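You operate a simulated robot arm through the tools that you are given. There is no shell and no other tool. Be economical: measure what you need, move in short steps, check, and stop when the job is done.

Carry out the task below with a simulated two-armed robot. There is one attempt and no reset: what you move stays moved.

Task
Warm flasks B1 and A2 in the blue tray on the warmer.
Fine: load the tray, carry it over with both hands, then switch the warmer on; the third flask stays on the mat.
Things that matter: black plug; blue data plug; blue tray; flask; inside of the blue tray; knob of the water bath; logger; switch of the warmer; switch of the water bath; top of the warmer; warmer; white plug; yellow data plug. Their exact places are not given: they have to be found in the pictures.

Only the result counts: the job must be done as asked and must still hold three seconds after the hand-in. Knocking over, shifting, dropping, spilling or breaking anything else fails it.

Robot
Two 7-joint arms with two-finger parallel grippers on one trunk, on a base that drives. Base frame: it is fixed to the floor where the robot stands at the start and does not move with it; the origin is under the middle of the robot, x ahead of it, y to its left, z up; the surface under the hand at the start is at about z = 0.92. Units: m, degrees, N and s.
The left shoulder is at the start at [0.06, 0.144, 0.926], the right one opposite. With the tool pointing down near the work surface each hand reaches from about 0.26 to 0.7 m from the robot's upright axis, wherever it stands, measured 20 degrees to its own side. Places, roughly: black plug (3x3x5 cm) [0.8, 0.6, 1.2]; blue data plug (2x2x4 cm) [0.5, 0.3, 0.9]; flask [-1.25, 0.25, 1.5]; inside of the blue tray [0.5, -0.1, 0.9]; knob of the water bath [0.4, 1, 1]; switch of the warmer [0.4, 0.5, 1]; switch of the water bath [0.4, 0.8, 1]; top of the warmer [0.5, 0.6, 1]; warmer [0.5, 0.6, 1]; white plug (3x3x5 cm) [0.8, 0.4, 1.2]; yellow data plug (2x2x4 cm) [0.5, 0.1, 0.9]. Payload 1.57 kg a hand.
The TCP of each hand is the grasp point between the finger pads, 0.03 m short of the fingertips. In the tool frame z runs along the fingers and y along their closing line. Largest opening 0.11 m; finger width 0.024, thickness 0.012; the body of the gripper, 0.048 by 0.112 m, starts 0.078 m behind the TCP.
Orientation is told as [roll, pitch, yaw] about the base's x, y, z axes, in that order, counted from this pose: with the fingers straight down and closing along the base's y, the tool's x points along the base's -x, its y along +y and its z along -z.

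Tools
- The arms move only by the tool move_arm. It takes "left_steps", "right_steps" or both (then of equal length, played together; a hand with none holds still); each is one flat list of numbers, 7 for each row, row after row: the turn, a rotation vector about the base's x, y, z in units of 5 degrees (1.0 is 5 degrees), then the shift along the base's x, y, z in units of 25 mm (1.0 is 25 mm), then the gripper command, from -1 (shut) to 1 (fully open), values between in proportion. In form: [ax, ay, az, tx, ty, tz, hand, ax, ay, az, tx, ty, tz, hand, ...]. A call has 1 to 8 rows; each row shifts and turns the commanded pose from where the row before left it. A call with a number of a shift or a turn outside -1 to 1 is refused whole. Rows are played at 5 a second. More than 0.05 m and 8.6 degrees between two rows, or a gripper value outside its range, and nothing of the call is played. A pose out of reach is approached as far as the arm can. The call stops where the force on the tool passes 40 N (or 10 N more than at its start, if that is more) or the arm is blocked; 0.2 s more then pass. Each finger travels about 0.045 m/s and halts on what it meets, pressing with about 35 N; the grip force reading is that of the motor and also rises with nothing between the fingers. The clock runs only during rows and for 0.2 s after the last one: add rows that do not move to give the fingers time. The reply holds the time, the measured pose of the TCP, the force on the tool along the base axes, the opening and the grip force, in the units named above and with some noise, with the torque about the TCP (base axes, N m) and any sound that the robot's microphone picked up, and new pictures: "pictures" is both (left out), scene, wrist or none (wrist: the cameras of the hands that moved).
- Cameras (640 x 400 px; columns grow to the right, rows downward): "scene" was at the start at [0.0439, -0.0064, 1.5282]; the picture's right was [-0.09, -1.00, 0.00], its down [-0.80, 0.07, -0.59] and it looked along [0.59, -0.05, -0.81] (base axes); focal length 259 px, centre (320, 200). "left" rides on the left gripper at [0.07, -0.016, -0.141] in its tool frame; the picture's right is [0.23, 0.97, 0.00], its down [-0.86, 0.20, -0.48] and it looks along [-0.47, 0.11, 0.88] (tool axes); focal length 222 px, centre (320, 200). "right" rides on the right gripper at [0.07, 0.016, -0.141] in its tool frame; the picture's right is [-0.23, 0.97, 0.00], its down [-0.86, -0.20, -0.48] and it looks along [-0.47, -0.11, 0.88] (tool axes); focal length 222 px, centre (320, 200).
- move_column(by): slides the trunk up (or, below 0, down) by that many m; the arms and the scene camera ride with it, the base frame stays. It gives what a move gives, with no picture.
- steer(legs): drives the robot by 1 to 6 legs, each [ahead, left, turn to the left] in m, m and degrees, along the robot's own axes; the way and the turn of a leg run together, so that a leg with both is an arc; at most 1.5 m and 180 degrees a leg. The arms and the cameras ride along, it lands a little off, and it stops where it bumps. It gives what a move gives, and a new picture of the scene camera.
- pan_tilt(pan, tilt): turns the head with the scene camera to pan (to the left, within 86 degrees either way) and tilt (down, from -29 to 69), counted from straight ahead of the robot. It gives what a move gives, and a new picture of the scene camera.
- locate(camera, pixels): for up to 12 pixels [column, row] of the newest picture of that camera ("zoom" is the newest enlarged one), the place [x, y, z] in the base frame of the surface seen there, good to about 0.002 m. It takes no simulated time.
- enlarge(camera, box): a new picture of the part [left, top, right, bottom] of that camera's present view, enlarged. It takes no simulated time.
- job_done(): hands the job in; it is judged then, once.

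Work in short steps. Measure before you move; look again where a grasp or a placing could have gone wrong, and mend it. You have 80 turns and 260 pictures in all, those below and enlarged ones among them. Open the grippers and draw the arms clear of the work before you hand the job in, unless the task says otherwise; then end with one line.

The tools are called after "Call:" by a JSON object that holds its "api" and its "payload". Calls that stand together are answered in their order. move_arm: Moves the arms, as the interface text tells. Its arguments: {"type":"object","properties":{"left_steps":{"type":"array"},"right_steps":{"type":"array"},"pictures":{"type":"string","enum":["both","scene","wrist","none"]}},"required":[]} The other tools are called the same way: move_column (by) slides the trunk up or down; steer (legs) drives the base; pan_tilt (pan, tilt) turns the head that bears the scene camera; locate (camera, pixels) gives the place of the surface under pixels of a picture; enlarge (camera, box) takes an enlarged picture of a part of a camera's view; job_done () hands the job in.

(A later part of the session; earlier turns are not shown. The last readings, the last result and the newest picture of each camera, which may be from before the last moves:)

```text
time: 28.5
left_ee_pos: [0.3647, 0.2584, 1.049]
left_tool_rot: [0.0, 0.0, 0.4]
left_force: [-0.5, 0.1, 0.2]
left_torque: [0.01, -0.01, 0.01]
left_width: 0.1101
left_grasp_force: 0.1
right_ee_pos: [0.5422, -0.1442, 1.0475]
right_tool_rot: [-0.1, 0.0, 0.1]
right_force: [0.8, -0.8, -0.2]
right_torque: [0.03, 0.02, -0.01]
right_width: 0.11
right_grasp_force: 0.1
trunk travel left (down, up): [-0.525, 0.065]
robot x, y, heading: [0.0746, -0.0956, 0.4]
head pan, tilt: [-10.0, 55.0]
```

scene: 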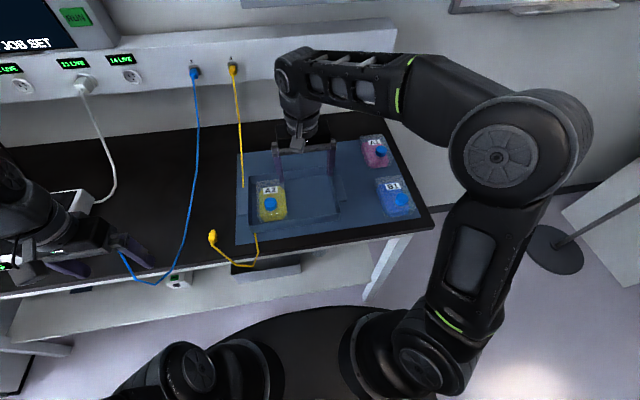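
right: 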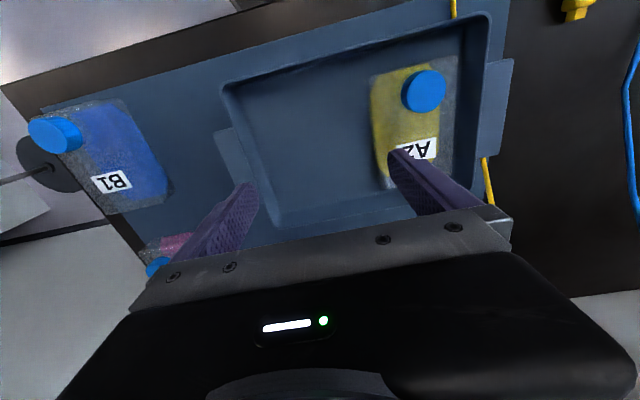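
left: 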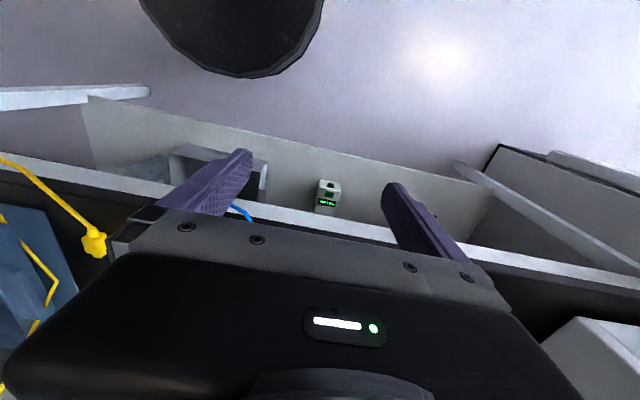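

A2 stands in the tray. B1 is now unobstructed at (393,195); I measure its cap and label and check its yaw.

Call:
{"api": "enlarge", "payload": {"camera": "scene", "box": [356, 165, 436, 225]}}

Call:
{"api": "locate", "payload": {"camera": "zoom", "pixels": [[360, 230], [275, 150], [340, 140], [310, 130], [310, 155], [195, 240], [240, 345], [480, 270], [450, 325], [190, 120], [160, 120]]}}

```text
6.67 times, centred on (396, 195) of scene
```

zoom: 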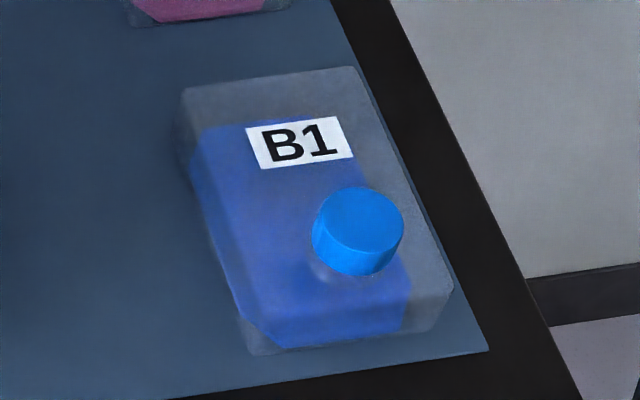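

```text
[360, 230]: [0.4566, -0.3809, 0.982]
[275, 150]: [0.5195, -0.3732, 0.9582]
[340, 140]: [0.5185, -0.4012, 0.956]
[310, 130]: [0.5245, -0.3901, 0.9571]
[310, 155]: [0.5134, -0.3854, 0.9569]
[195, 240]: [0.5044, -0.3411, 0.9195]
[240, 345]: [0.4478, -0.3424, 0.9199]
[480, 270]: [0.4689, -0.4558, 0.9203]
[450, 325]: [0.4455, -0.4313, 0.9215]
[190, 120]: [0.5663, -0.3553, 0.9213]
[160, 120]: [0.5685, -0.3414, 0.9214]
```

B1 centre reckoned at (0.502, -0.386). I move over it.

Call:
{"api": "move_arm", "payload": {"right_steps": [0, 0, 0, -0.2, -1, 0, 1, 0, 0, 0, -0.2, -1, 0, 1, 0, 0, 0, -0.2, -1, 0, 1, 0, 0, 0, -0.2, -1, 0, 1, 0, 0, 0, -0.2, -1, 0, 1, 0, 0, 0, -0.2, -1, 0, 1, 0, 0, 0, -0.2, -1, 0, 1, 0, 0, 0, -0.2, -1, 0, 1], "pictures": "none"}}

Call:
{"api": "move_arm", "payload": {"right_steps": [0, 0, 0, 0, -0.84, 0, 1, 0, 0, 0, 0, -0.84, 0, 1, 0, 0, 0, 0, 0, -0.8, 1]}}

```text
time: 30.3
left_ee_pos: [0.3646, 0.2594, 1.0478]
left_tool_rot: [0.1, 0.0, 0.4]
left_force: [0.5, 0.4, -0.1]
left_torque: [-0.01, 0.01, 0.0]
left_width: 0.1099
left_grasp_force: 0.1
right_ee_pos: [0.503, -0.3446, 1.047]
right_tool_rot: [-0.1, 0.0, 0.1]
right_force: [-0.3, 0.1, 1.1]
right_torque: [0.02, -0.02, -0.01]
right_width: 0.1098
right_grasp_force: 0.0
trunk travel left (down, up): [-0.525, 0.065]
robot x, y, heading: [0.0749, -0.0978, 0.0]
head pan, tilt: [-10.0, 55.0]
```

```text
time: 31.1
left_ee_pos: [0.3659, 0.2582, 1.0487]
left_tool_rot: [-0.1, 0.0, 0.4]
left_force: [-0.6, -0.3, 0.5]
left_torque: [0.03, 0.0, 0.0]
left_width: 0.11
left_grasp_force: 0.1
right_ee_pos: [0.502, -0.3899, 1.0278]
right_tool_rot: [0.1, 0.0, 0.1]
right_force: [-0.2, -0.1, -0.4]
right_torque: [0.01, 0.02, -0.01]
right_width: 0.1097
right_grasp_force: 0.2
trunk travel left (down, up): [-0.525, 0.065]
robot x, y, heading: [0.075, -0.0943, 0.7]
head pan, tilt: [-10.0, 55.0]
```

scene: 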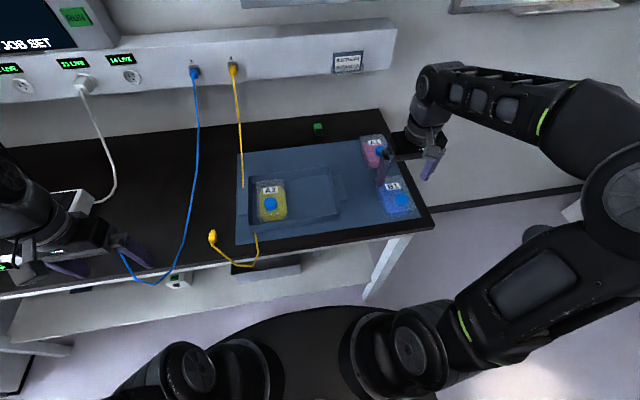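
right: 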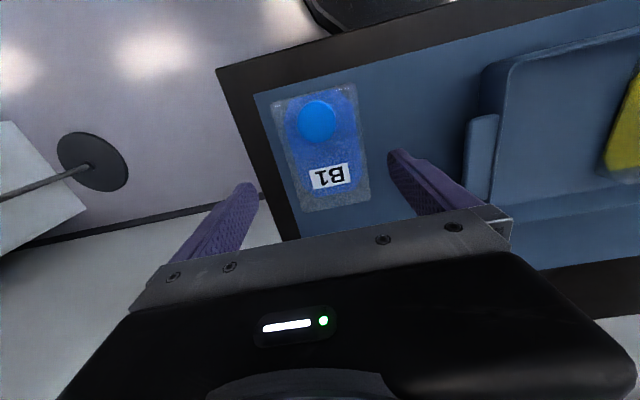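

Aligned; shift y +3 mm, descend to 0.957, then close.

Call:
{"api": "move_arm", "payload": {"right_steps": [0, 0, 0, 0, 0.14, -0.8, 1, 0, 0, 0, 0, 0, -0.8, 1, 0, 0, 0, 0, 0, -0.8, 1, 0, 0, 0, 0, 0, -0.4, 1, 0, 0, 0, 0, 0, 0, -0.3, 0, 0, 0, 0, 0, 0, -0.5, 0, 0, 0, 0, 0, 0, -0.5, 0, 0, 0, 0, 0, 0, -0.5], "pictures": "wrist"}}

```text
time: 32.9
left_ee_pos: [0.365, 0.2584, 1.0488]
left_tool_rot: [0.1, 0.1, 0.3]
left_force: [0.7, 0.5, 0.2]
left_torque: [-0.02, 0.0, 0.01]
left_width: 0.11
left_grasp_force: 0.1
right_ee_pos: [0.5016, -0.385, 0.956]
right_tool_rot: [-0.1, 0.0, 0.1]
right_force: [0.8, 0.5, 0.0]
right_torque: [0.01, 0.03, -0.03]
right_width: 0.079
right_grasp_force: 32.9
trunk travel left (down, up): [-0.525, 0.065]
robot x, y, heading: [0.0733, -0.0994, 0.8]
head pan, tilt: [-10.0, 55.0]
```

right: 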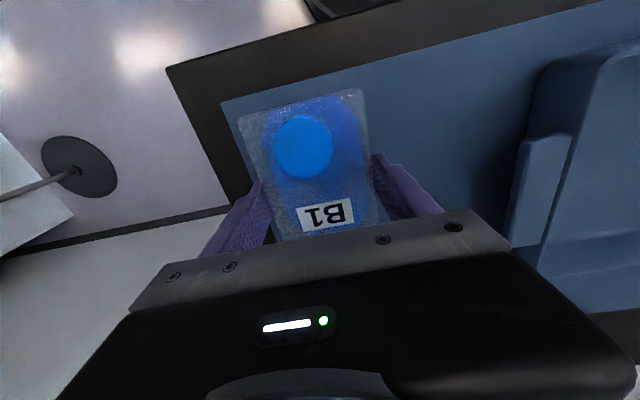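

B1 gripped. Lift 0.066 m, then carry toward (0.541, -0.157).

Call:
{"api": "move_arm", "payload": {"right_steps": [0, 0, 0, 0, 0, 0.65, -0.6, 0, 0, 0, 0, 0, 1, -0.6, 0, 0, 0, 0, 0, 1, -0.6, 0, 0, 0, 0.3, 1, 0, -0.6, 0, 0, 0, 0.3, 1, 0, -0.6, 0, 0, 0, 0.3, 1, 0, -0.6, 0, 0, 0, 0.3, 1, 0, -0.6, 0, 0, 0, 0.35, 1, 0, -0.6], "pictures": "wrist"}}

Call:
{"api": "move_arm", "payload": {"right_steps": [0, 0, 0, 0, 1, 0, -0.6, 0, 0, 0, 0, 1, 0, -0.6, 0, 0, 0, 0, 1, 0, -0.6, 0, 0, 0, 0, 1, 0, -0.6, 0, 0, 0, 0, 0.1, 0, -0.6]}}

```text
time: 34.7
left_ee_pos: [0.3661, 0.2584, 1.0479]
left_tool_rot: [0.1, 0.0, 0.4]
left_force: [0.2, -0.5, -0.7]
left_torque: [0.03, 0.05, 0.05]
left_width: 0.11
left_grasp_force: 0.1
right_ee_pos: [0.5426, -0.2595, 1.0238]
right_tool_rot: [-0.1, 0.0, 0.1]
right_force: [0.2, 0.2, -0.9]
right_torque: [0.05, -0.02, 0.0]
right_width: 0.0787
right_grasp_force: 35.0
trunk travel left (down, up): [-0.525, 0.065]
robot x, y, heading: [0.074, -0.0961, 0.3]
head pan, tilt: [-10.0, 55.0]
```

right: 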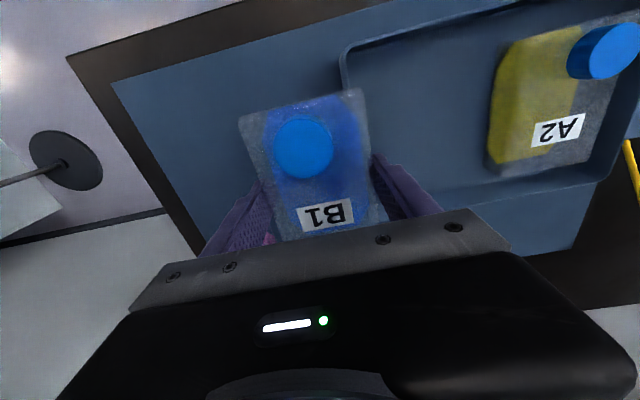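

```text
time: 35.9
left_ee_pos: [0.3659, 0.259, 1.0479]
left_tool_rot: [0.0, 0.1, 0.4]
left_force: [0.1, 0.4, -0.2]
left_torque: [-0.01, -0.01, -0.01]
left_width: 0.1098
left_grasp_force: 0.0
right_ee_pos: [0.5389, -0.1573, 1.0227]
right_tool_rot: [-0.1, 0.1, -0.1]
right_force: [-0.1, 0.3, -0.6]
right_torque: [-0.02, 0.0, 0.01]
right_width: 0.079
right_grasp_force: 35.0
trunk travel left (down, up): [-0.525, 0.065]
robot x, y, heading: [0.0733, -0.0974, 0.3]
head pan, tilt: [-10.0, 55.0]
```

scene: 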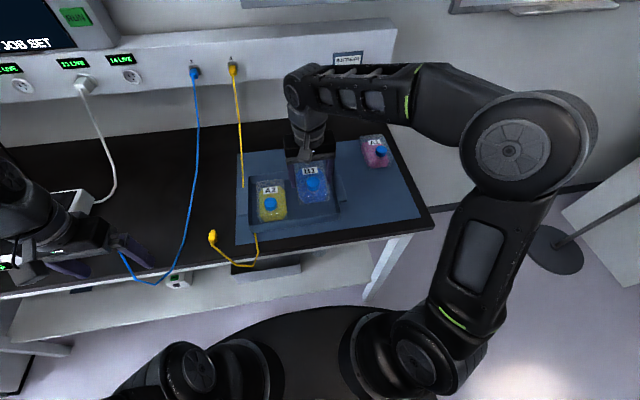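
right: 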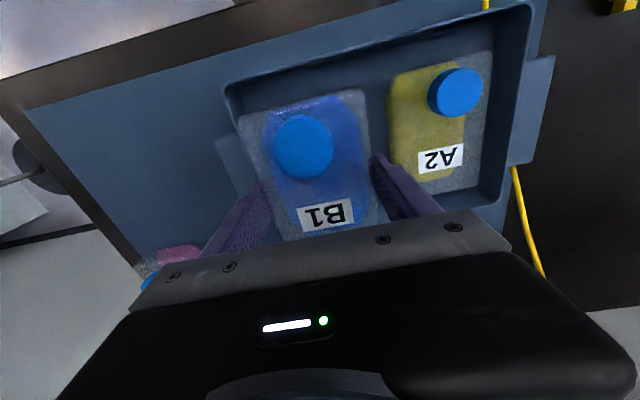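

More room on A2's side than at the right wall, so I shift 5 mm left while lowering.

Call:
{"api": "move_arm", "payload": {"right_steps": [0, 0, 0, 0, 0.2, -0.5, -0.6, 0, 0, 0, 0, 0, -0.8, -0.6, 0, 0, 0, 0, 0, -0.6, -0.6, 0, 0, 0, 0, 0, -0.3, -0.6, 0, 0, 0, 0, 0, -0.15, -0.6, 0, 0, 0, 0, 0, -0.08, -0.6]}}

```text
time: 37.3
left_ee_pos: [0.3664, 0.2593, 1.0487]
left_tool_rot: [-0.1, 0.0, 0.4]
left_force: [0.2, -0.3, 0.4]
left_torque: [0.0, -0.01, -0.02]
left_width: 0.1098
left_grasp_force: 0.0
right_ee_pos: [0.5407, -0.1505, 0.9614]
right_tool_rot: [-0.1, 0.1, 0.1]
right_force: [-0.3, 1.0, -1.7]
right_torque: [0.01, 0.01, 0.02]
right_width: 0.0787
right_grasp_force: 35.3
trunk travel left (down, up): [-0.525, 0.065]
robot x, y, heading: [0.0738, -0.095, 0.4]
head pan, tilt: [-10.0, 55.0]
```

scene: 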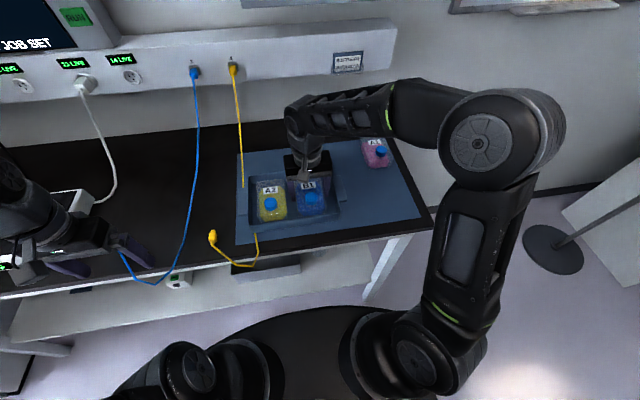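
right: 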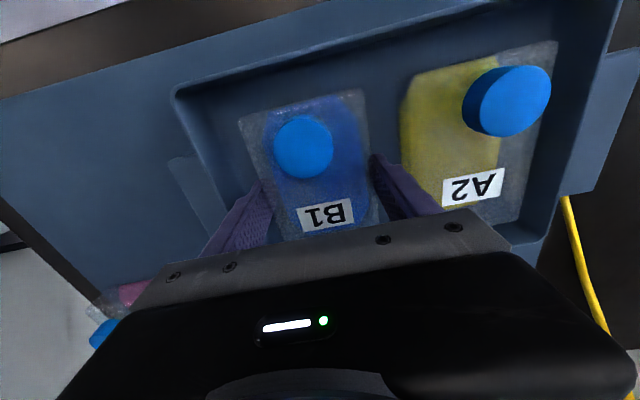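

Down on the floor (slight contact). I open to about 0.085, wait, and rise straight.

Call:
{"api": "move_arm", "payload": {"right_steps": [0, 0, 0, 0, 0, 0, 0.55, 0, 0, 0, 0, 0, 0, 0.55, 0, 0, 0, 0, 0, 0, 0.55, 0, 0, 0, 0, 0, 0.5, 0.55, 0, 0, 0, 0, 0, 1, 0.55, 0, 0, 0, 0, 0, 1, 0.55, 0, 0, 0, 0, 0, 1, 0.6]}}

```text
time: 38.9
left_ee_pos: [0.3655, 0.2581, 1.0494]
left_tool_rot: [0.0, 0.0, 0.5]
left_force: [-0.2, -0.4, 0.4]
left_torque: [-0.03, 0.0, -0.02]
left_width: 0.11
left_grasp_force: 0.1
right_ee_pos: [0.5389, -0.1517, 1.0514]
right_tool_rot: [-0.1, 0.0, 0.1]
right_force: [-0.7, -0.2, -0.4]
right_torque: [0.01, 0.01, 0.0]
right_width: 0.088
right_grasp_force: 0.1
trunk travel left (down, up): [-0.525, 0.065]
robot x, y, heading: [0.0734, -0.0948, 0.5]
head pan, tilt: [-10.0, 55.0]
```

scene: 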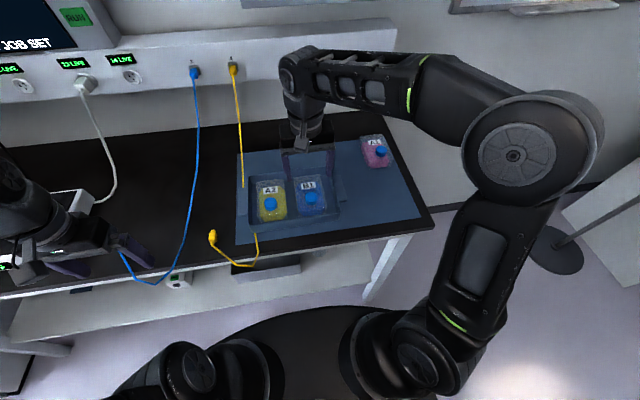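
right: 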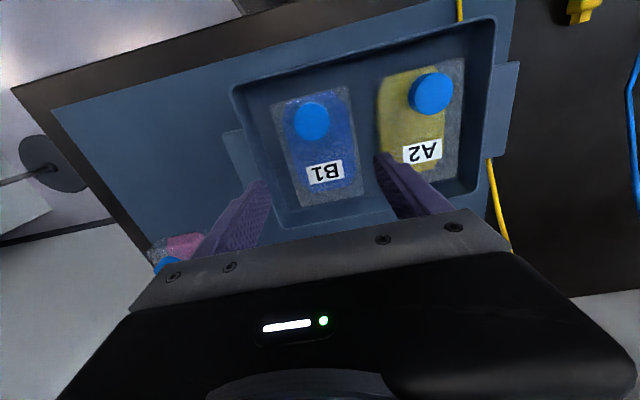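

Both flasks stand in the tray. Next the handles: I measure them and the cables' course.

Call:
{"api": "enlarge", "payload": {"camera": "scene", "box": [230, 150, 358, 250]}}

Call:
{"api": "locate", "payload": {"camera": "scene", "pixels": [[234, 90], [238, 130], [241, 165], [243, 183], [256, 240], [245, 264], [196, 100], [198, 150], [194, 200], [178, 260], [150, 283], [213, 236]]}}

```text
4.00 times, centred on (294, 200) of scene
```

zoom: 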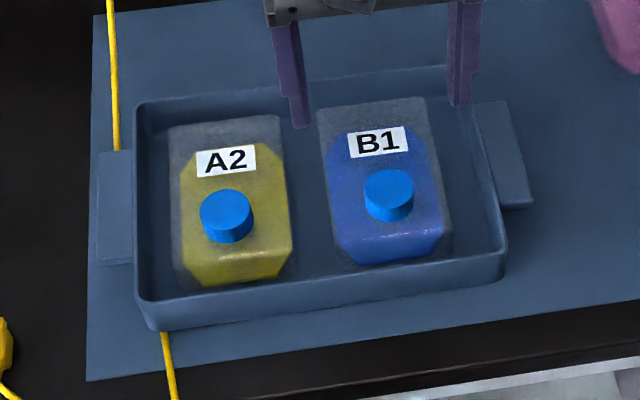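

```text
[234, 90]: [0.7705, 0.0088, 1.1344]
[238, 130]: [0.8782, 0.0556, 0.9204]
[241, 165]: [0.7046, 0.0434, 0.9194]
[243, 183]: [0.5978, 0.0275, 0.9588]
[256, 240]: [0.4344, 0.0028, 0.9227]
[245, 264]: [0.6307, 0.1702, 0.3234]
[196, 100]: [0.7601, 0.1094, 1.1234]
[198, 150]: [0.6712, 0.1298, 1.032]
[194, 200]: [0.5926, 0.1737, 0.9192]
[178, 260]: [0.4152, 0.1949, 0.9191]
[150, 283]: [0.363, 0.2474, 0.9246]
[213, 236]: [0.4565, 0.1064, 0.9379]
```

The yellow cable hangs close behind the left handle (0.598, 0.028, 0.959), so I plan to pinch wall plus handle along y, with the inner finger in the gap beside each flask. I measure these gaps more exactly.

Call:
{"api": "enlarge", "payload": {"camera": "scene", "box": [245, 175, 285, 225]}}

Call:
{"api": "locate", "payload": {"camera": "zoom", "pixels": [[145, 110], [205, 110], [148, 200], [215, 200], [145, 300], [225, 250], [245, 260], [262, 260], [275, 260], [290, 260], [270, 320], [110, 60]]}}

Call:
{"api": "enlarge", "payload": {"camera": "scene", "box": [325, 165, 370, 210]}}

Call:
{"api": "locate", "payload": {"camera": "zoom", "pixels": [[330, 135], [290, 135], [270, 200], [350, 200], [370, 200], [400, 260], [230, 200], [380, 250], [280, 150], [320, 140], [390, 270], [240, 250]]}}

```text
8.00 times, centred on (265, 200) of scene
```

zoom: 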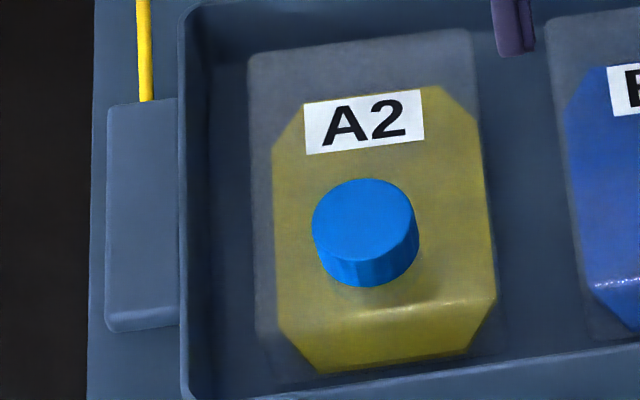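

```text
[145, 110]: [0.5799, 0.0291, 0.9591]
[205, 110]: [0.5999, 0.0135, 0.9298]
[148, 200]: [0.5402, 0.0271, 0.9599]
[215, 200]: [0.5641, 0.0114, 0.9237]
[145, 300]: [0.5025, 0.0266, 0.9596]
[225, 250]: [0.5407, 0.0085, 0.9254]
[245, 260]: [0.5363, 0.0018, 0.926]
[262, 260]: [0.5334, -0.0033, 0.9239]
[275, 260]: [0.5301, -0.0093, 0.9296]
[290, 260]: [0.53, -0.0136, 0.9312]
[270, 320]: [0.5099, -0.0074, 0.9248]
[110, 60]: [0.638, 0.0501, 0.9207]
```

```text
8.89 times, centred on (348, 188) of scene
```

zoom: 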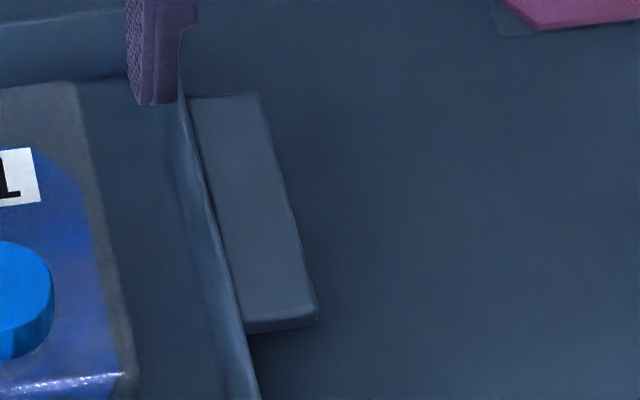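

```text
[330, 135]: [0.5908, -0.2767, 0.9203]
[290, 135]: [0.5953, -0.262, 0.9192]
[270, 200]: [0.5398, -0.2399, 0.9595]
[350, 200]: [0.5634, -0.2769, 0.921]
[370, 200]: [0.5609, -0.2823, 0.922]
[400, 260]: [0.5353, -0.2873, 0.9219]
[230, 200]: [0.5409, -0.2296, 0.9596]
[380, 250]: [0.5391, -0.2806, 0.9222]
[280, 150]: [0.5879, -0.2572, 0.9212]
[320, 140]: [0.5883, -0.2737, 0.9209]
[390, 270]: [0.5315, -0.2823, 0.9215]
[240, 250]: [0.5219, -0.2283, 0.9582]
```

Pinch geometry: left 0.0145–0.0385 (centre y 0.0265), right -0.2205– -0.2449 (centre -0.2327), x 0.54. I bring both hands above the handles with small openings.

Call:
{"api": "move_arm", "payload": {"left_steps": [0, 0, -0.08, 0.87, -1, 0, 0.3, 0, 0, 0, 0.87, -1, 0, 0, 0, 0, 0, 0.87, -1, 0, -0.38, 0, 0, 0, 0.87, -1, 0, -0.38, 0, 0, 0, 0.87, -1, 0, -0.38, 0, 0, 0, 0.87, -1, 0, -0.38, 0, 0, 0, 0.87, -1, 0, -0.38, 0, 0, 0, 0.87, -1, 0, -0.38], "right_steps": [0, 0, 0, 0, -0.4, 0, 0.5, 0, 0, 0, 0, -0.4, 0, 0.2, 0, 0, 0, 0, -0.4, 0, -0.3, 0, 0, 0, 0, -0.4, 0, -0.35, 0, 0, 0, 0, -0.4, 0, -0.35, 0, 0, 0, 0, -0.4, 0, -0.35, 0, 0, 0, 0, -0.4, 0, -0.35, 0, 0, 0, 0, -0.4, 0, -0.35]}}

```text
time: 40.7
left_ee_pos: [0.5424, 0.0576, 1.0477]
left_tool_rot: [0.0, 0.0, 0.0]
left_force: [-1.0, 0.5, 0.3]
left_torque: [0.0, 0.01, 0.03]
left_width: 0.0338
left_grasp_force: 0.1
right_ee_pos: [0.5392, -0.2328, 1.0485]
right_tool_rot: [0.0, 0.0, 0.0]
right_force: [-0.5, 0.2, -0.5]
right_torque: [0.0, 0.0, 0.02]
right_width: 0.0359
right_grasp_force: 0.1
trunk travel left (down, up): [-0.525, 0.065]
robot x, y, heading: [0.076, -0.0976, 0.4]
head pan, tilt: [-10.0, 55.0]
```

scene: 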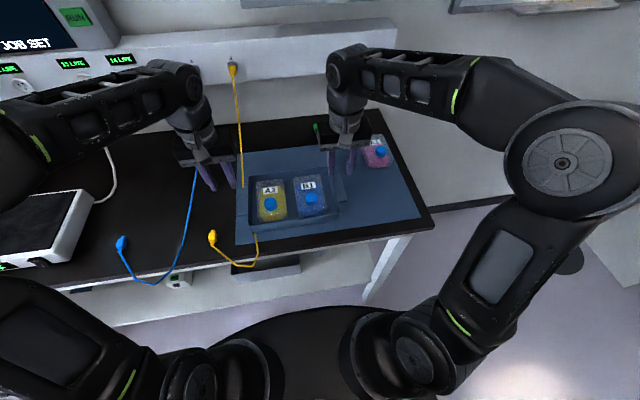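
right: 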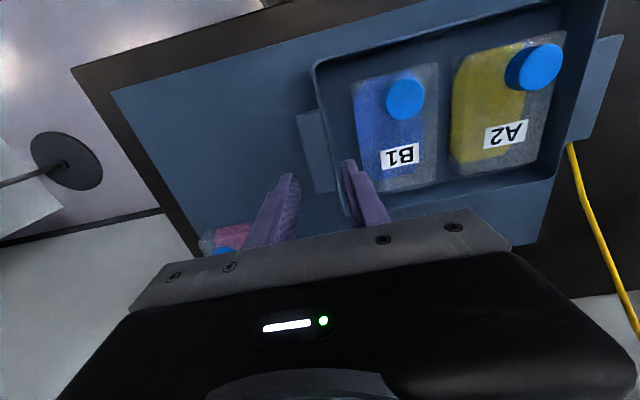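
left: 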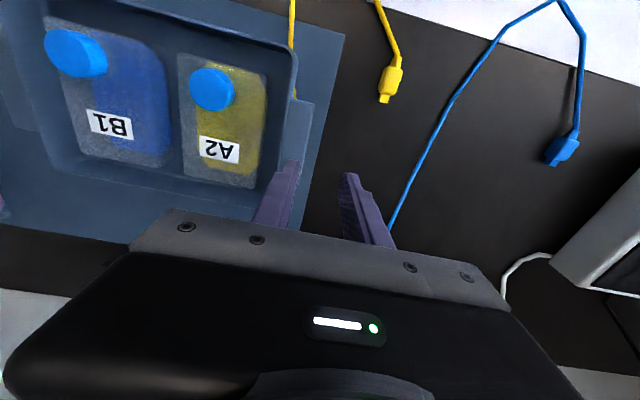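

Left still 0.031 too far left; I shift it over and lower both to z 1.0 (tips just over the rim) to check.

Call:
{"api": "move_arm", "payload": {"left_steps": [0, 0, 0, -0.05, -0.62, 0, -0.38, 0, 0, 0, -0.05, -0.62, 0, -0.38, 0, 0, 0, 0, 0, -0.8, -0.38, 0, 0, 0, 0, 0, -0.8, -0.38, 0, 0, 0, 0, 0, -0.2, -0.38], "right_steps": [0, 0, 0, 0, 0, 0, -0.35, 0, 0, 0, 0, 0, 0, -0.35, 0, 0, 0, 0, 0, -0.8, -0.35, 0, 0, 0, 0, 0, -0.8, -0.35, 0, 0, 0, 0, 0, -0.2, -0.35]}}

Call:
{"api": "enlarge", "payload": {"camera": "left", "box": [180, 40, 420, 260]}}

Call:
{"api": "enlarge", "payload": {"camera": "right", "box": [220, 40, 460, 260]}}

Call:
{"api": "enlarge", "payload": {"camera": "scene", "box": [220, 140, 380, 240]}}

```text
time: 41.9
left_ee_pos: [0.5381, 0.0298, 1.0034]
left_tool_rot: [0.0, 0.1, -0.1]
left_force: [-0.4, 0.1, 0.1]
left_torque: [0.01, -0.01, -0.01]
left_width: 0.034
left_grasp_force: 0.1
right_ee_pos: [0.541, -0.2319, 1.0054]
right_tool_rot: [-0.1, 0.0, 0.0]
right_force: [0.6, 0.4, 0.1]
right_torque: [0.01, 0.01, 0.01]
right_width: 0.0357
right_grasp_force: 0.0
trunk travel left (down, up): [-0.525, 0.065]
robot x, y, heading: [0.0756, -0.0972, 0.3]
head pan, tilt: [-10.0, 55.0]
```

scene: 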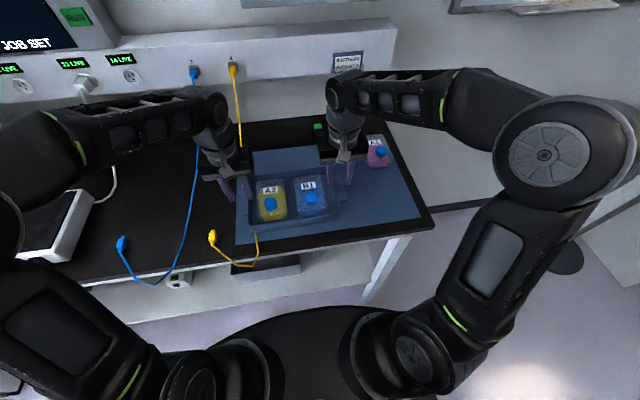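
right: 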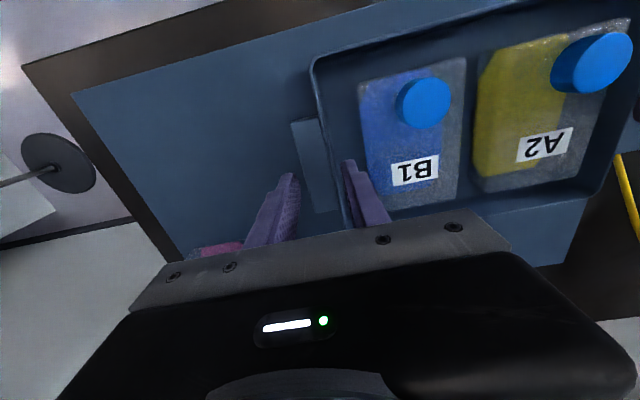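
left: 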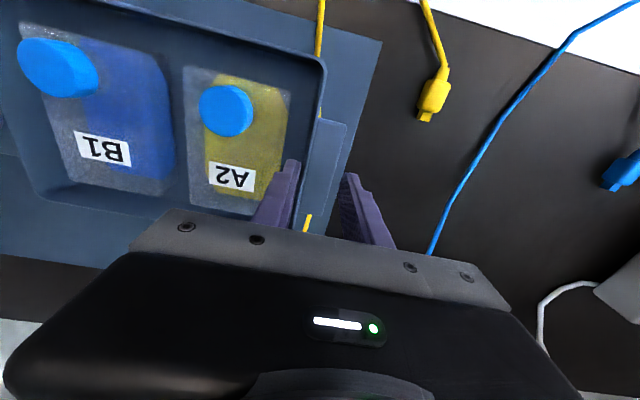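

```text
1.82 times, centred on (300, 150) of left
```

zoom: 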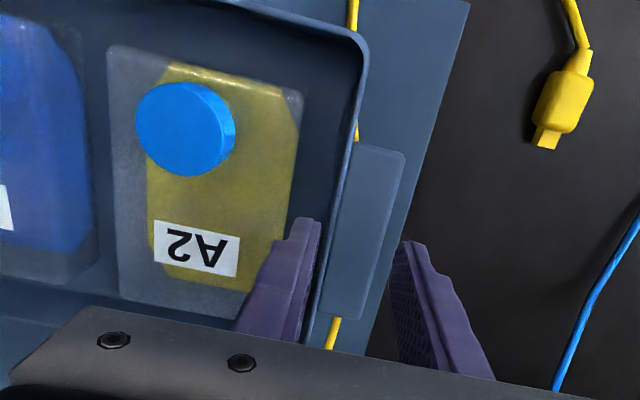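

```text
1.82 times, centred on (340, 150) of right
```

zoom: 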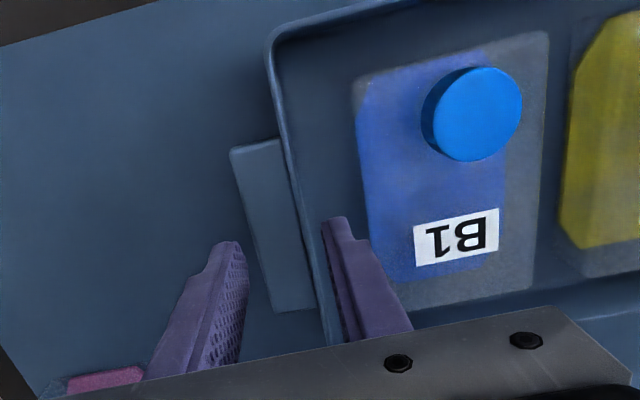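

```text
4.00 times, centred on (300, 190) of scene
```

zoom: 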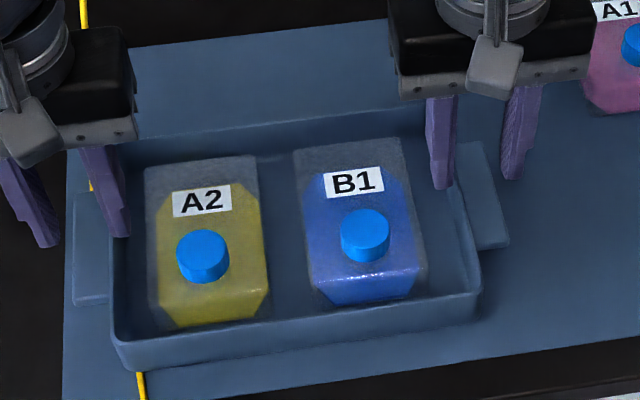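

The inner fingers line up with the gaps. Left shifts 3 mm inward, both go down 0.025 m so tips just enter; then check.

Call:
{"api": "move_arm", "payload": {"left_steps": [0, 0, 0, 0.06, -0.12, -0.3, -0.38, 0, 0, 0, 0, 0, -0.4, -0.38, 0, 0, 0, 0, 0, -0.3, -0.38], "right_steps": [0, 0, 0, 0, 0, -0.4, -0.35, 0, 0, 0, 0, 0, -0.4, -0.35, 0, 0, 0, 0, 0, -0.3, -0.35]}}

Call:
{"api": "enlarge", "payload": {"camera": "left", "box": [180, 40, 420, 260]}}

Call:
{"api": "enlarge", "payload": {"camera": "scene", "box": [220, 140, 380, 240]}}

```text
time: 42.7
left_ee_pos: [0.5398, 0.0262, 0.9863]
left_tool_rot: [0.0, -0.7, 0.2]
left_force: [-8.1, 5.2, 21.8]
left_torque: [0.58, 0.35, 0.1]
left_width: 0.0384
left_grasp_force: 2.3
right_ee_pos: [0.5379, -0.2318, 0.9809]
right_tool_rot: [0.1, -0.2, 0.1]
right_force: [0.6, 0.8, 0.6]
right_torque: [0.02, 0.0, 0.03]
right_width: 0.0357
right_grasp_force: 0.1
trunk travel left (down, up): [-0.525, 0.065]
robot x, y, heading: [0.0722, -0.0995, 0.3]
head pan, tilt: [-10.0, 55.0]
stopped in row 3 (left hand): the force on the tool passed its limit at 50 N (the readings are from after the stop); the commanded pose is now the measured one
```

scene: 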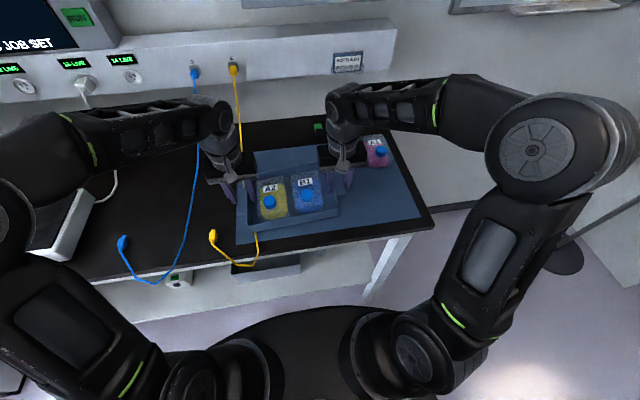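
right: 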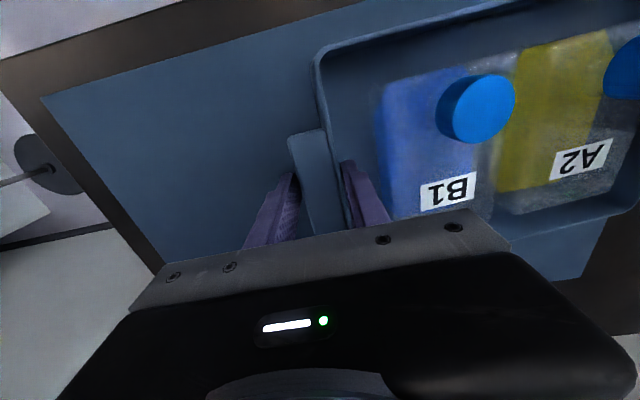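
left: 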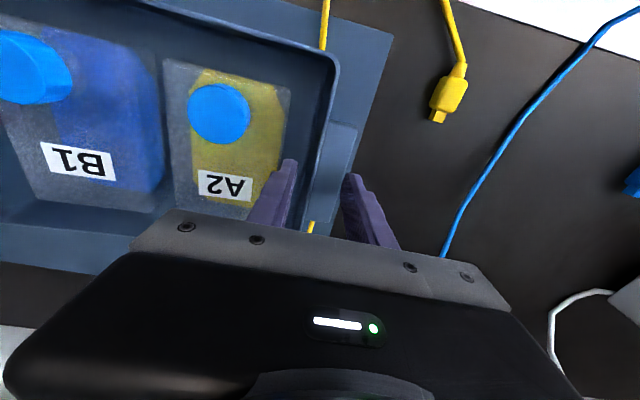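

```text
1.82 times, centred on (300, 150) of left
```

zoom: 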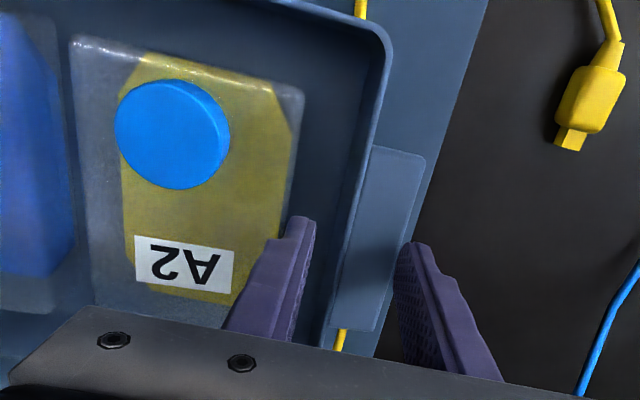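

```text
4.00 times, centred on (300, 190) of scene
```

zoom: 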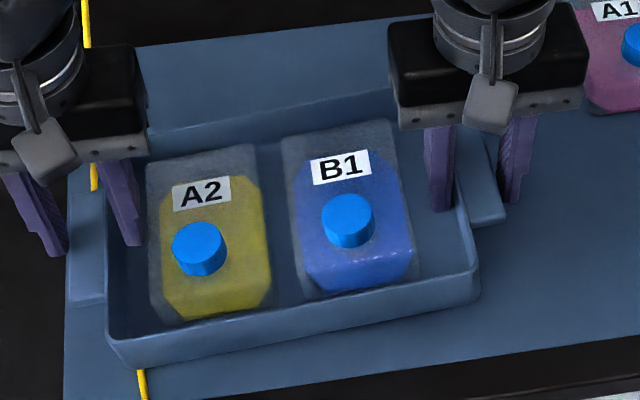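

The left inner finger met A2's top edge (22 N). I lift the left hand clear and inspect whether anything shifted.

Call:
{"api": "move_arm", "payload": {"left_steps": [0, 0, 0, 0, 0, 0.5, -0.38, 0, 0, 0, 0, 0, 0.9, -0.38], "right_steps": [0, 0, 0, 0, 0, 0.5, -0.35, 0, 0, 0, 0, 0, 0.9, -0.35]}}

Call:
{"api": "enlarge", "payload": {"camera": "scene", "box": [230, 150, 358, 250]}}

Call:
{"api": "locate", "payload": {"camera": "zoom", "pixels": [[225, 215], [225, 160], [388, 185], [380, 140], [110, 200], [510, 180], [250, 310], [140, 240]]}}

```text
time: 43.3
left_ee_pos: [0.5402, 0.0274, 1.0186]
left_tool_rot: [0.0, -0.5, 0.2]
left_force: [-0.2, 1.1, -0.4]
left_torque: [0.0, -0.02, -0.01]
left_width: 0.0341
left_grasp_force: 0.0
right_ee_pos: [0.5409, -0.2319, 1.0152]
right_tool_rot: [0.0, -0.1, 0.0]
right_force: [0.2, -0.5, 0.7]
right_torque: [-0.02, -0.03, 0.0]
right_width: 0.0359
right_grasp_force: 0.0
trunk travel left (down, up): [-0.525, 0.065]
robot x, y, heading: [0.0738, -0.0993, 0.5]
head pan, tilt: [-10.0, 55.0]
```

scene: 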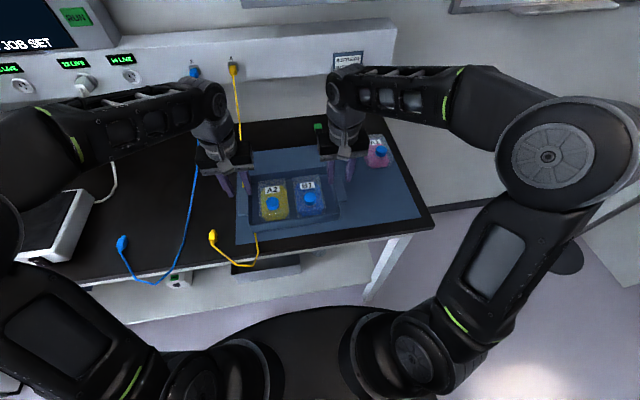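
right: 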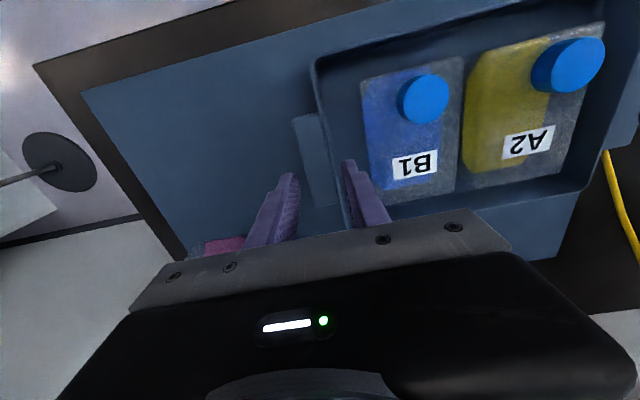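
left: 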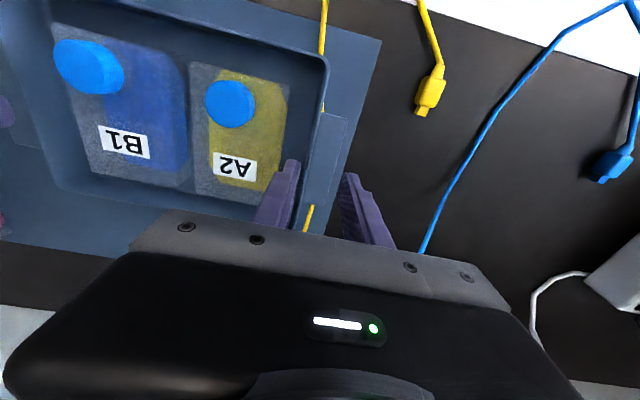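

```text
4.00 times, centred on (294, 200) of scene
```

zoom: 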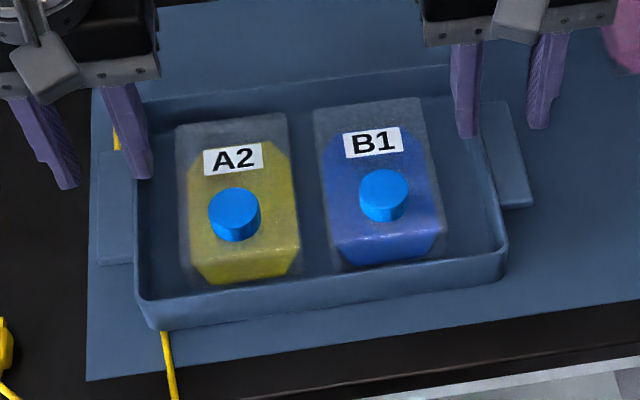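

```text
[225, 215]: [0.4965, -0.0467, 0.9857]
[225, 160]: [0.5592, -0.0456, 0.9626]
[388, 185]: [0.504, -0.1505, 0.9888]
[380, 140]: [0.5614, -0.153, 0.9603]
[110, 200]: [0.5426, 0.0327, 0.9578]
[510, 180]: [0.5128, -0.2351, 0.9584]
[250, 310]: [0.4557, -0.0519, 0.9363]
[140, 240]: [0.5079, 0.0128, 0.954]
```

Nothing tipped; A2 slid ~3 mm right, widening the left gap. I check fingertip and gap positions with the scene camera closely.

Call:
{"api": "enlarge", "payload": {"camera": "scene", "box": [235, 165, 299, 215]}}

Call:
{"api": "locate", "payload": {"camera": "zoom", "pixels": [[230, 220], [245, 225], [255, 222], [220, 190], [90, 240], [110, 240], [250, 290], [265, 290], [280, 290], [240, 290], [230, 290]]}}

Call:
{"api": "enlarge", "payload": {"camera": "left", "box": [200, 60, 400, 240]}}

Call:
{"api": "locate", "payload": {"camera": "zoom", "pixels": [[300, 330], [312, 330], [325, 330], [270, 330], [330, 200], [345, 200], [300, 200], [280, 200], [390, 270], [440, 280], [380, 120]]}}

```text
8.00 times, centred on (267, 190) of scene
```

zoom: 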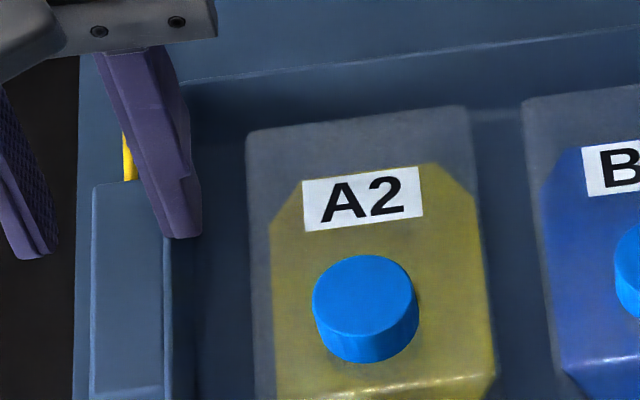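

```text
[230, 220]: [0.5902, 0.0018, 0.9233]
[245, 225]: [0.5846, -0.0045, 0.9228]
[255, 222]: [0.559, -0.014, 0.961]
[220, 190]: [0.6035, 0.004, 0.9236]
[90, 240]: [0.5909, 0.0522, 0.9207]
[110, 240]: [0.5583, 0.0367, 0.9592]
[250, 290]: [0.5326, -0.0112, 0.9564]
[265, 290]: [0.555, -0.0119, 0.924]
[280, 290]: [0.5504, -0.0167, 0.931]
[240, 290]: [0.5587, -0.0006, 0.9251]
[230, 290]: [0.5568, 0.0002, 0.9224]
```

```text
2.22 times, centred on (300, 150) of left
```

zoom: 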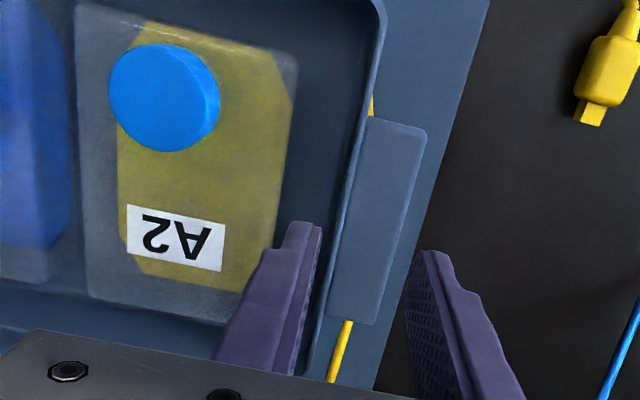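

```text
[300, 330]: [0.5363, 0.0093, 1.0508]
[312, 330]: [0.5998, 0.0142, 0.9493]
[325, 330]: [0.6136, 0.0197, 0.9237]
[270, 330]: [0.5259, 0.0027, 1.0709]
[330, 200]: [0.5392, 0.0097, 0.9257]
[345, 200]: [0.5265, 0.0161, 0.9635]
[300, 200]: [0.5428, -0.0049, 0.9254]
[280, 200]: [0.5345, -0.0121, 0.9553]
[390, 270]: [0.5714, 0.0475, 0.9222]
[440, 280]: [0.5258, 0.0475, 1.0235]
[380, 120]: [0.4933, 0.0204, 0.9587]
```

Now the left gap is 25 mm (−0.011 to 0.0145) and the finger sits at about −0.002 to 0.010. I lower both slowly again.

Call:
{"api": "move_arm", "payload": {"left_steps": [0, 0.1, 0, 0, -0.06, -0.5, -0.38, 0, 0, 0, 0, 0, -0.5, -0.38, 0, 0, 0, 0, 0, -0.3, -0.38, 0, 0, 0, 0, 0, -0.3, -0.38], "right_steps": [0, 0, 0, 0, 0, -0.4, -0.35, 0, 0, 0, 0, 0, -0.4, -0.35, 0, 0, 0, 0, 0, -0.3, -0.35, 0, 0, 0, 0, 0, -0.3, -0.35]}}

```text
time: 44.4
left_ee_pos: [0.5431, 0.0262, 0.9868]
left_tool_rot: [0.1, -0.7, 0.2]
left_force: [-8.1, 4.6, 22.4]
left_torque: [0.6, 0.38, 0.07]
left_width: 0.0383
left_grasp_force: 2.3
right_ee_pos: [0.5377, -0.2304, 0.9809]
right_tool_rot: [0.0, -0.3, 0.1]
right_force: [0.7, 0.0, 0.7]
right_torque: [0.02, -0.03, 0.01]
right_width: 0.0358
right_grasp_force: 0.1
trunk travel left (down, up): [-0.525, 0.065]
robot x, y, heading: [0.0749, -0.0976, 0.6]
head pan, tilt: [-10.0, 55.0]
stopped in row 4 (left hand): the force on the tool passed its limit at 49 N (the readings are from after the stop); the commanded pose is now the measured one
```

scene: 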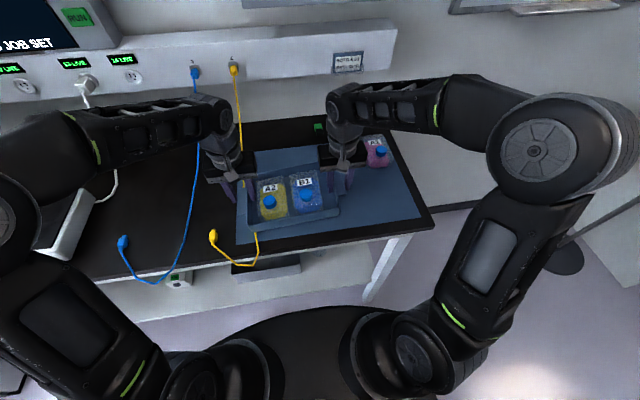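
right: 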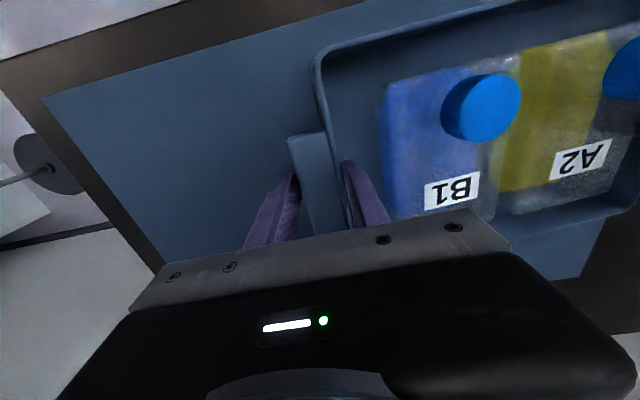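
left: 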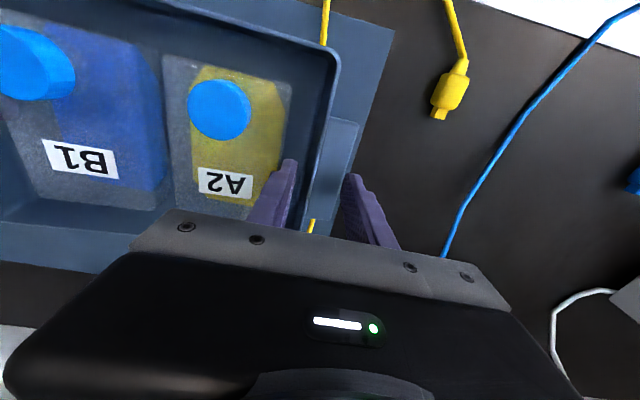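

The tray tips when pressed, so the outer finger is landing on the handle's edge (it reaches y ≈ 0.042). I rise, and widen the left opening to 0.044.

Call:
{"api": "move_arm", "payload": {"left_steps": [0, 0.1, 0, 0, 0, 0.5, -0.38, 0, 0, 0, -0.1, 0.06, 0.9, -0.2, 0, 0, 0, 0, 0, 0, -0.2], "right_steps": [0, 0, 0, 0, 0, 0.5, -0.35, 0, 0, 0, 0, 0, 0.9, -0.25, 0, 0, 0, 0.05, 0, 0, -0.25], "pictures": "scene"}}

Call:
{"api": "enlarge", "payload": {"camera": "scene", "box": [230, 150, 358, 250]}}

Call:
{"api": "enlarge", "payload": {"camera": "left", "box": [200, 60, 400, 240]}}

Call:
{"api": "locate", "payload": {"camera": "zoom", "pixels": [[420, 180], [415, 200], [408, 220], [395, 250], [280, 200], [290, 150], [425, 150]]}}

```text
time: 45.1
left_ee_pos: [0.5425, 0.0268, 1.0193]
left_tool_rot: [0.1, 0.0, 0.2]
left_force: [-0.2, 0.3, 0.4]
left_torque: [-0.01, 0.01, -0.01]
left_width: 0.0439
left_grasp_force: 0.0
right_ee_pos: [0.5417, -0.2315, 1.0172]
right_tool_rot: [-0.1, -0.3, 0.2]
right_force: [-0.2, 0.7, -0.1]
right_torque: [0.01, 0.03, -0.01]
right_width: 0.0414
right_grasp_force: 0.0
trunk travel left (down, up): [-0.525, 0.065]
robot x, y, heading: [0.0737, -0.0954, 0.3]
head pan, tilt: [-10.0, 55.0]
```

scene: 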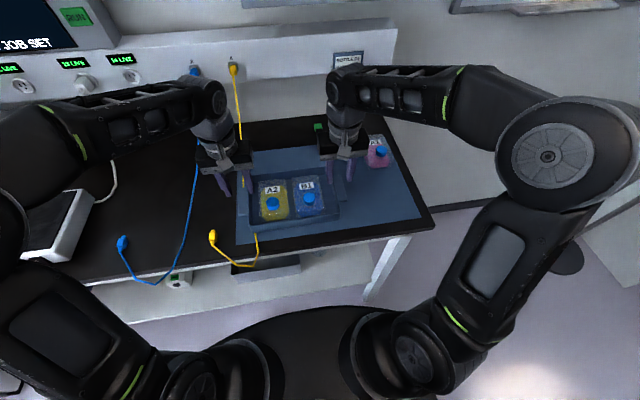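

```text
4.00 times, centred on (294, 200) of scene
```

zoom: 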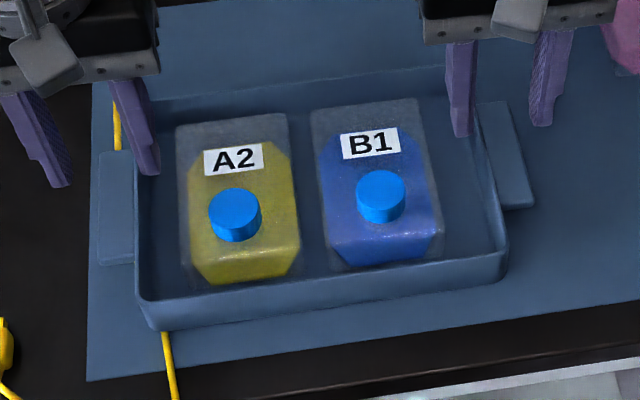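

```text
2.22 times, centred on (300, 150) of left
```

zoom: 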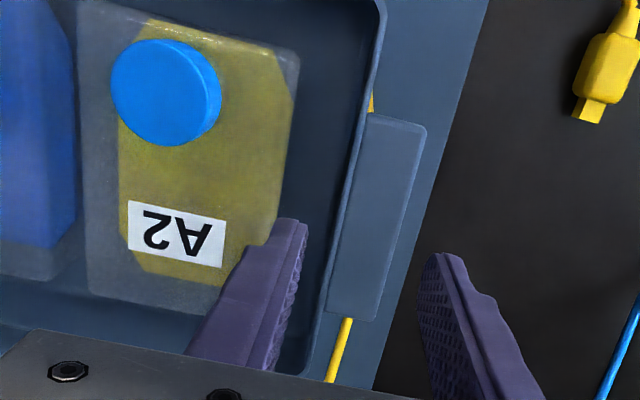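

```text
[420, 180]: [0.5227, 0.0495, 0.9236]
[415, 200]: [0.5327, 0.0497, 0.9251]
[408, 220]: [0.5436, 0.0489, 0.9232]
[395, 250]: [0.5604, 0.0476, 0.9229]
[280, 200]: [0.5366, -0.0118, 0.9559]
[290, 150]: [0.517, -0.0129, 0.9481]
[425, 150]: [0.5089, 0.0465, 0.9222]
```

The torque reading (+0.6 N m about x) confirms it was the outer finger. I check the handle's outer edge.

Call:
{"api": "locate", "payload": {"camera": "zoom", "pixels": [[412, 180], [407, 195], [402, 210], [398, 225], [392, 240], [385, 255], [400, 180], [335, 250], [322, 250]]}}

Call:
{"api": "enlarge", "payload": {"camera": "right", "box": [230, 80, 430, 260]}}

Call:
{"api": "locate", "payload": {"camera": "zoom", "pixels": [[160, 150], [170, 180], [180, 210], [195, 240], [260, 200], [230, 200], [190, 180], [200, 180], [180, 180], [360, 200]]}}

```text
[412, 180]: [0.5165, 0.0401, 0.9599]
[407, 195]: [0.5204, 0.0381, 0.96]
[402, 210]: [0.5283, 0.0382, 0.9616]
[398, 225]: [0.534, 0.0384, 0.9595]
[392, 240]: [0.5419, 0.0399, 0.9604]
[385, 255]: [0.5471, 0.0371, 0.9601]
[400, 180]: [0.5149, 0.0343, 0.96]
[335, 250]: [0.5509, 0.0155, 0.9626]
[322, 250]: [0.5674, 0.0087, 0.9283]
```

```text
2.22 times, centred on (330, 170) of right
```

zoom: 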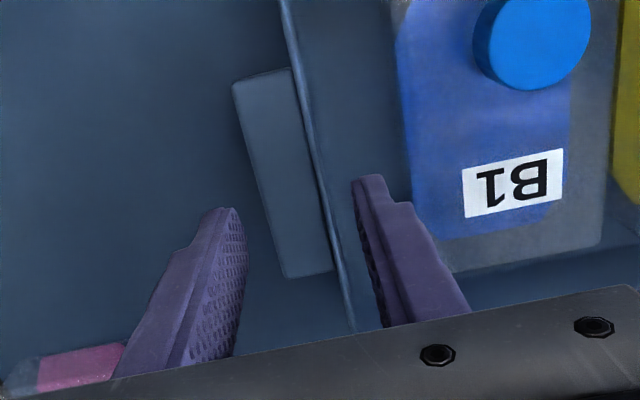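

```text
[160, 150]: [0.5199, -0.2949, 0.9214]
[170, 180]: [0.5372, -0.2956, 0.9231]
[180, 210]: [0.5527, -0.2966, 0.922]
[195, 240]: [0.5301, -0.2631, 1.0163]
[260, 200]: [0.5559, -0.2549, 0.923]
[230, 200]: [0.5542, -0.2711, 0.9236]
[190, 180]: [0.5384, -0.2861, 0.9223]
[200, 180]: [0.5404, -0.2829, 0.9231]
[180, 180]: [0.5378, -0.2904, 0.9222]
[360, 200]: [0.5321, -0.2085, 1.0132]
```

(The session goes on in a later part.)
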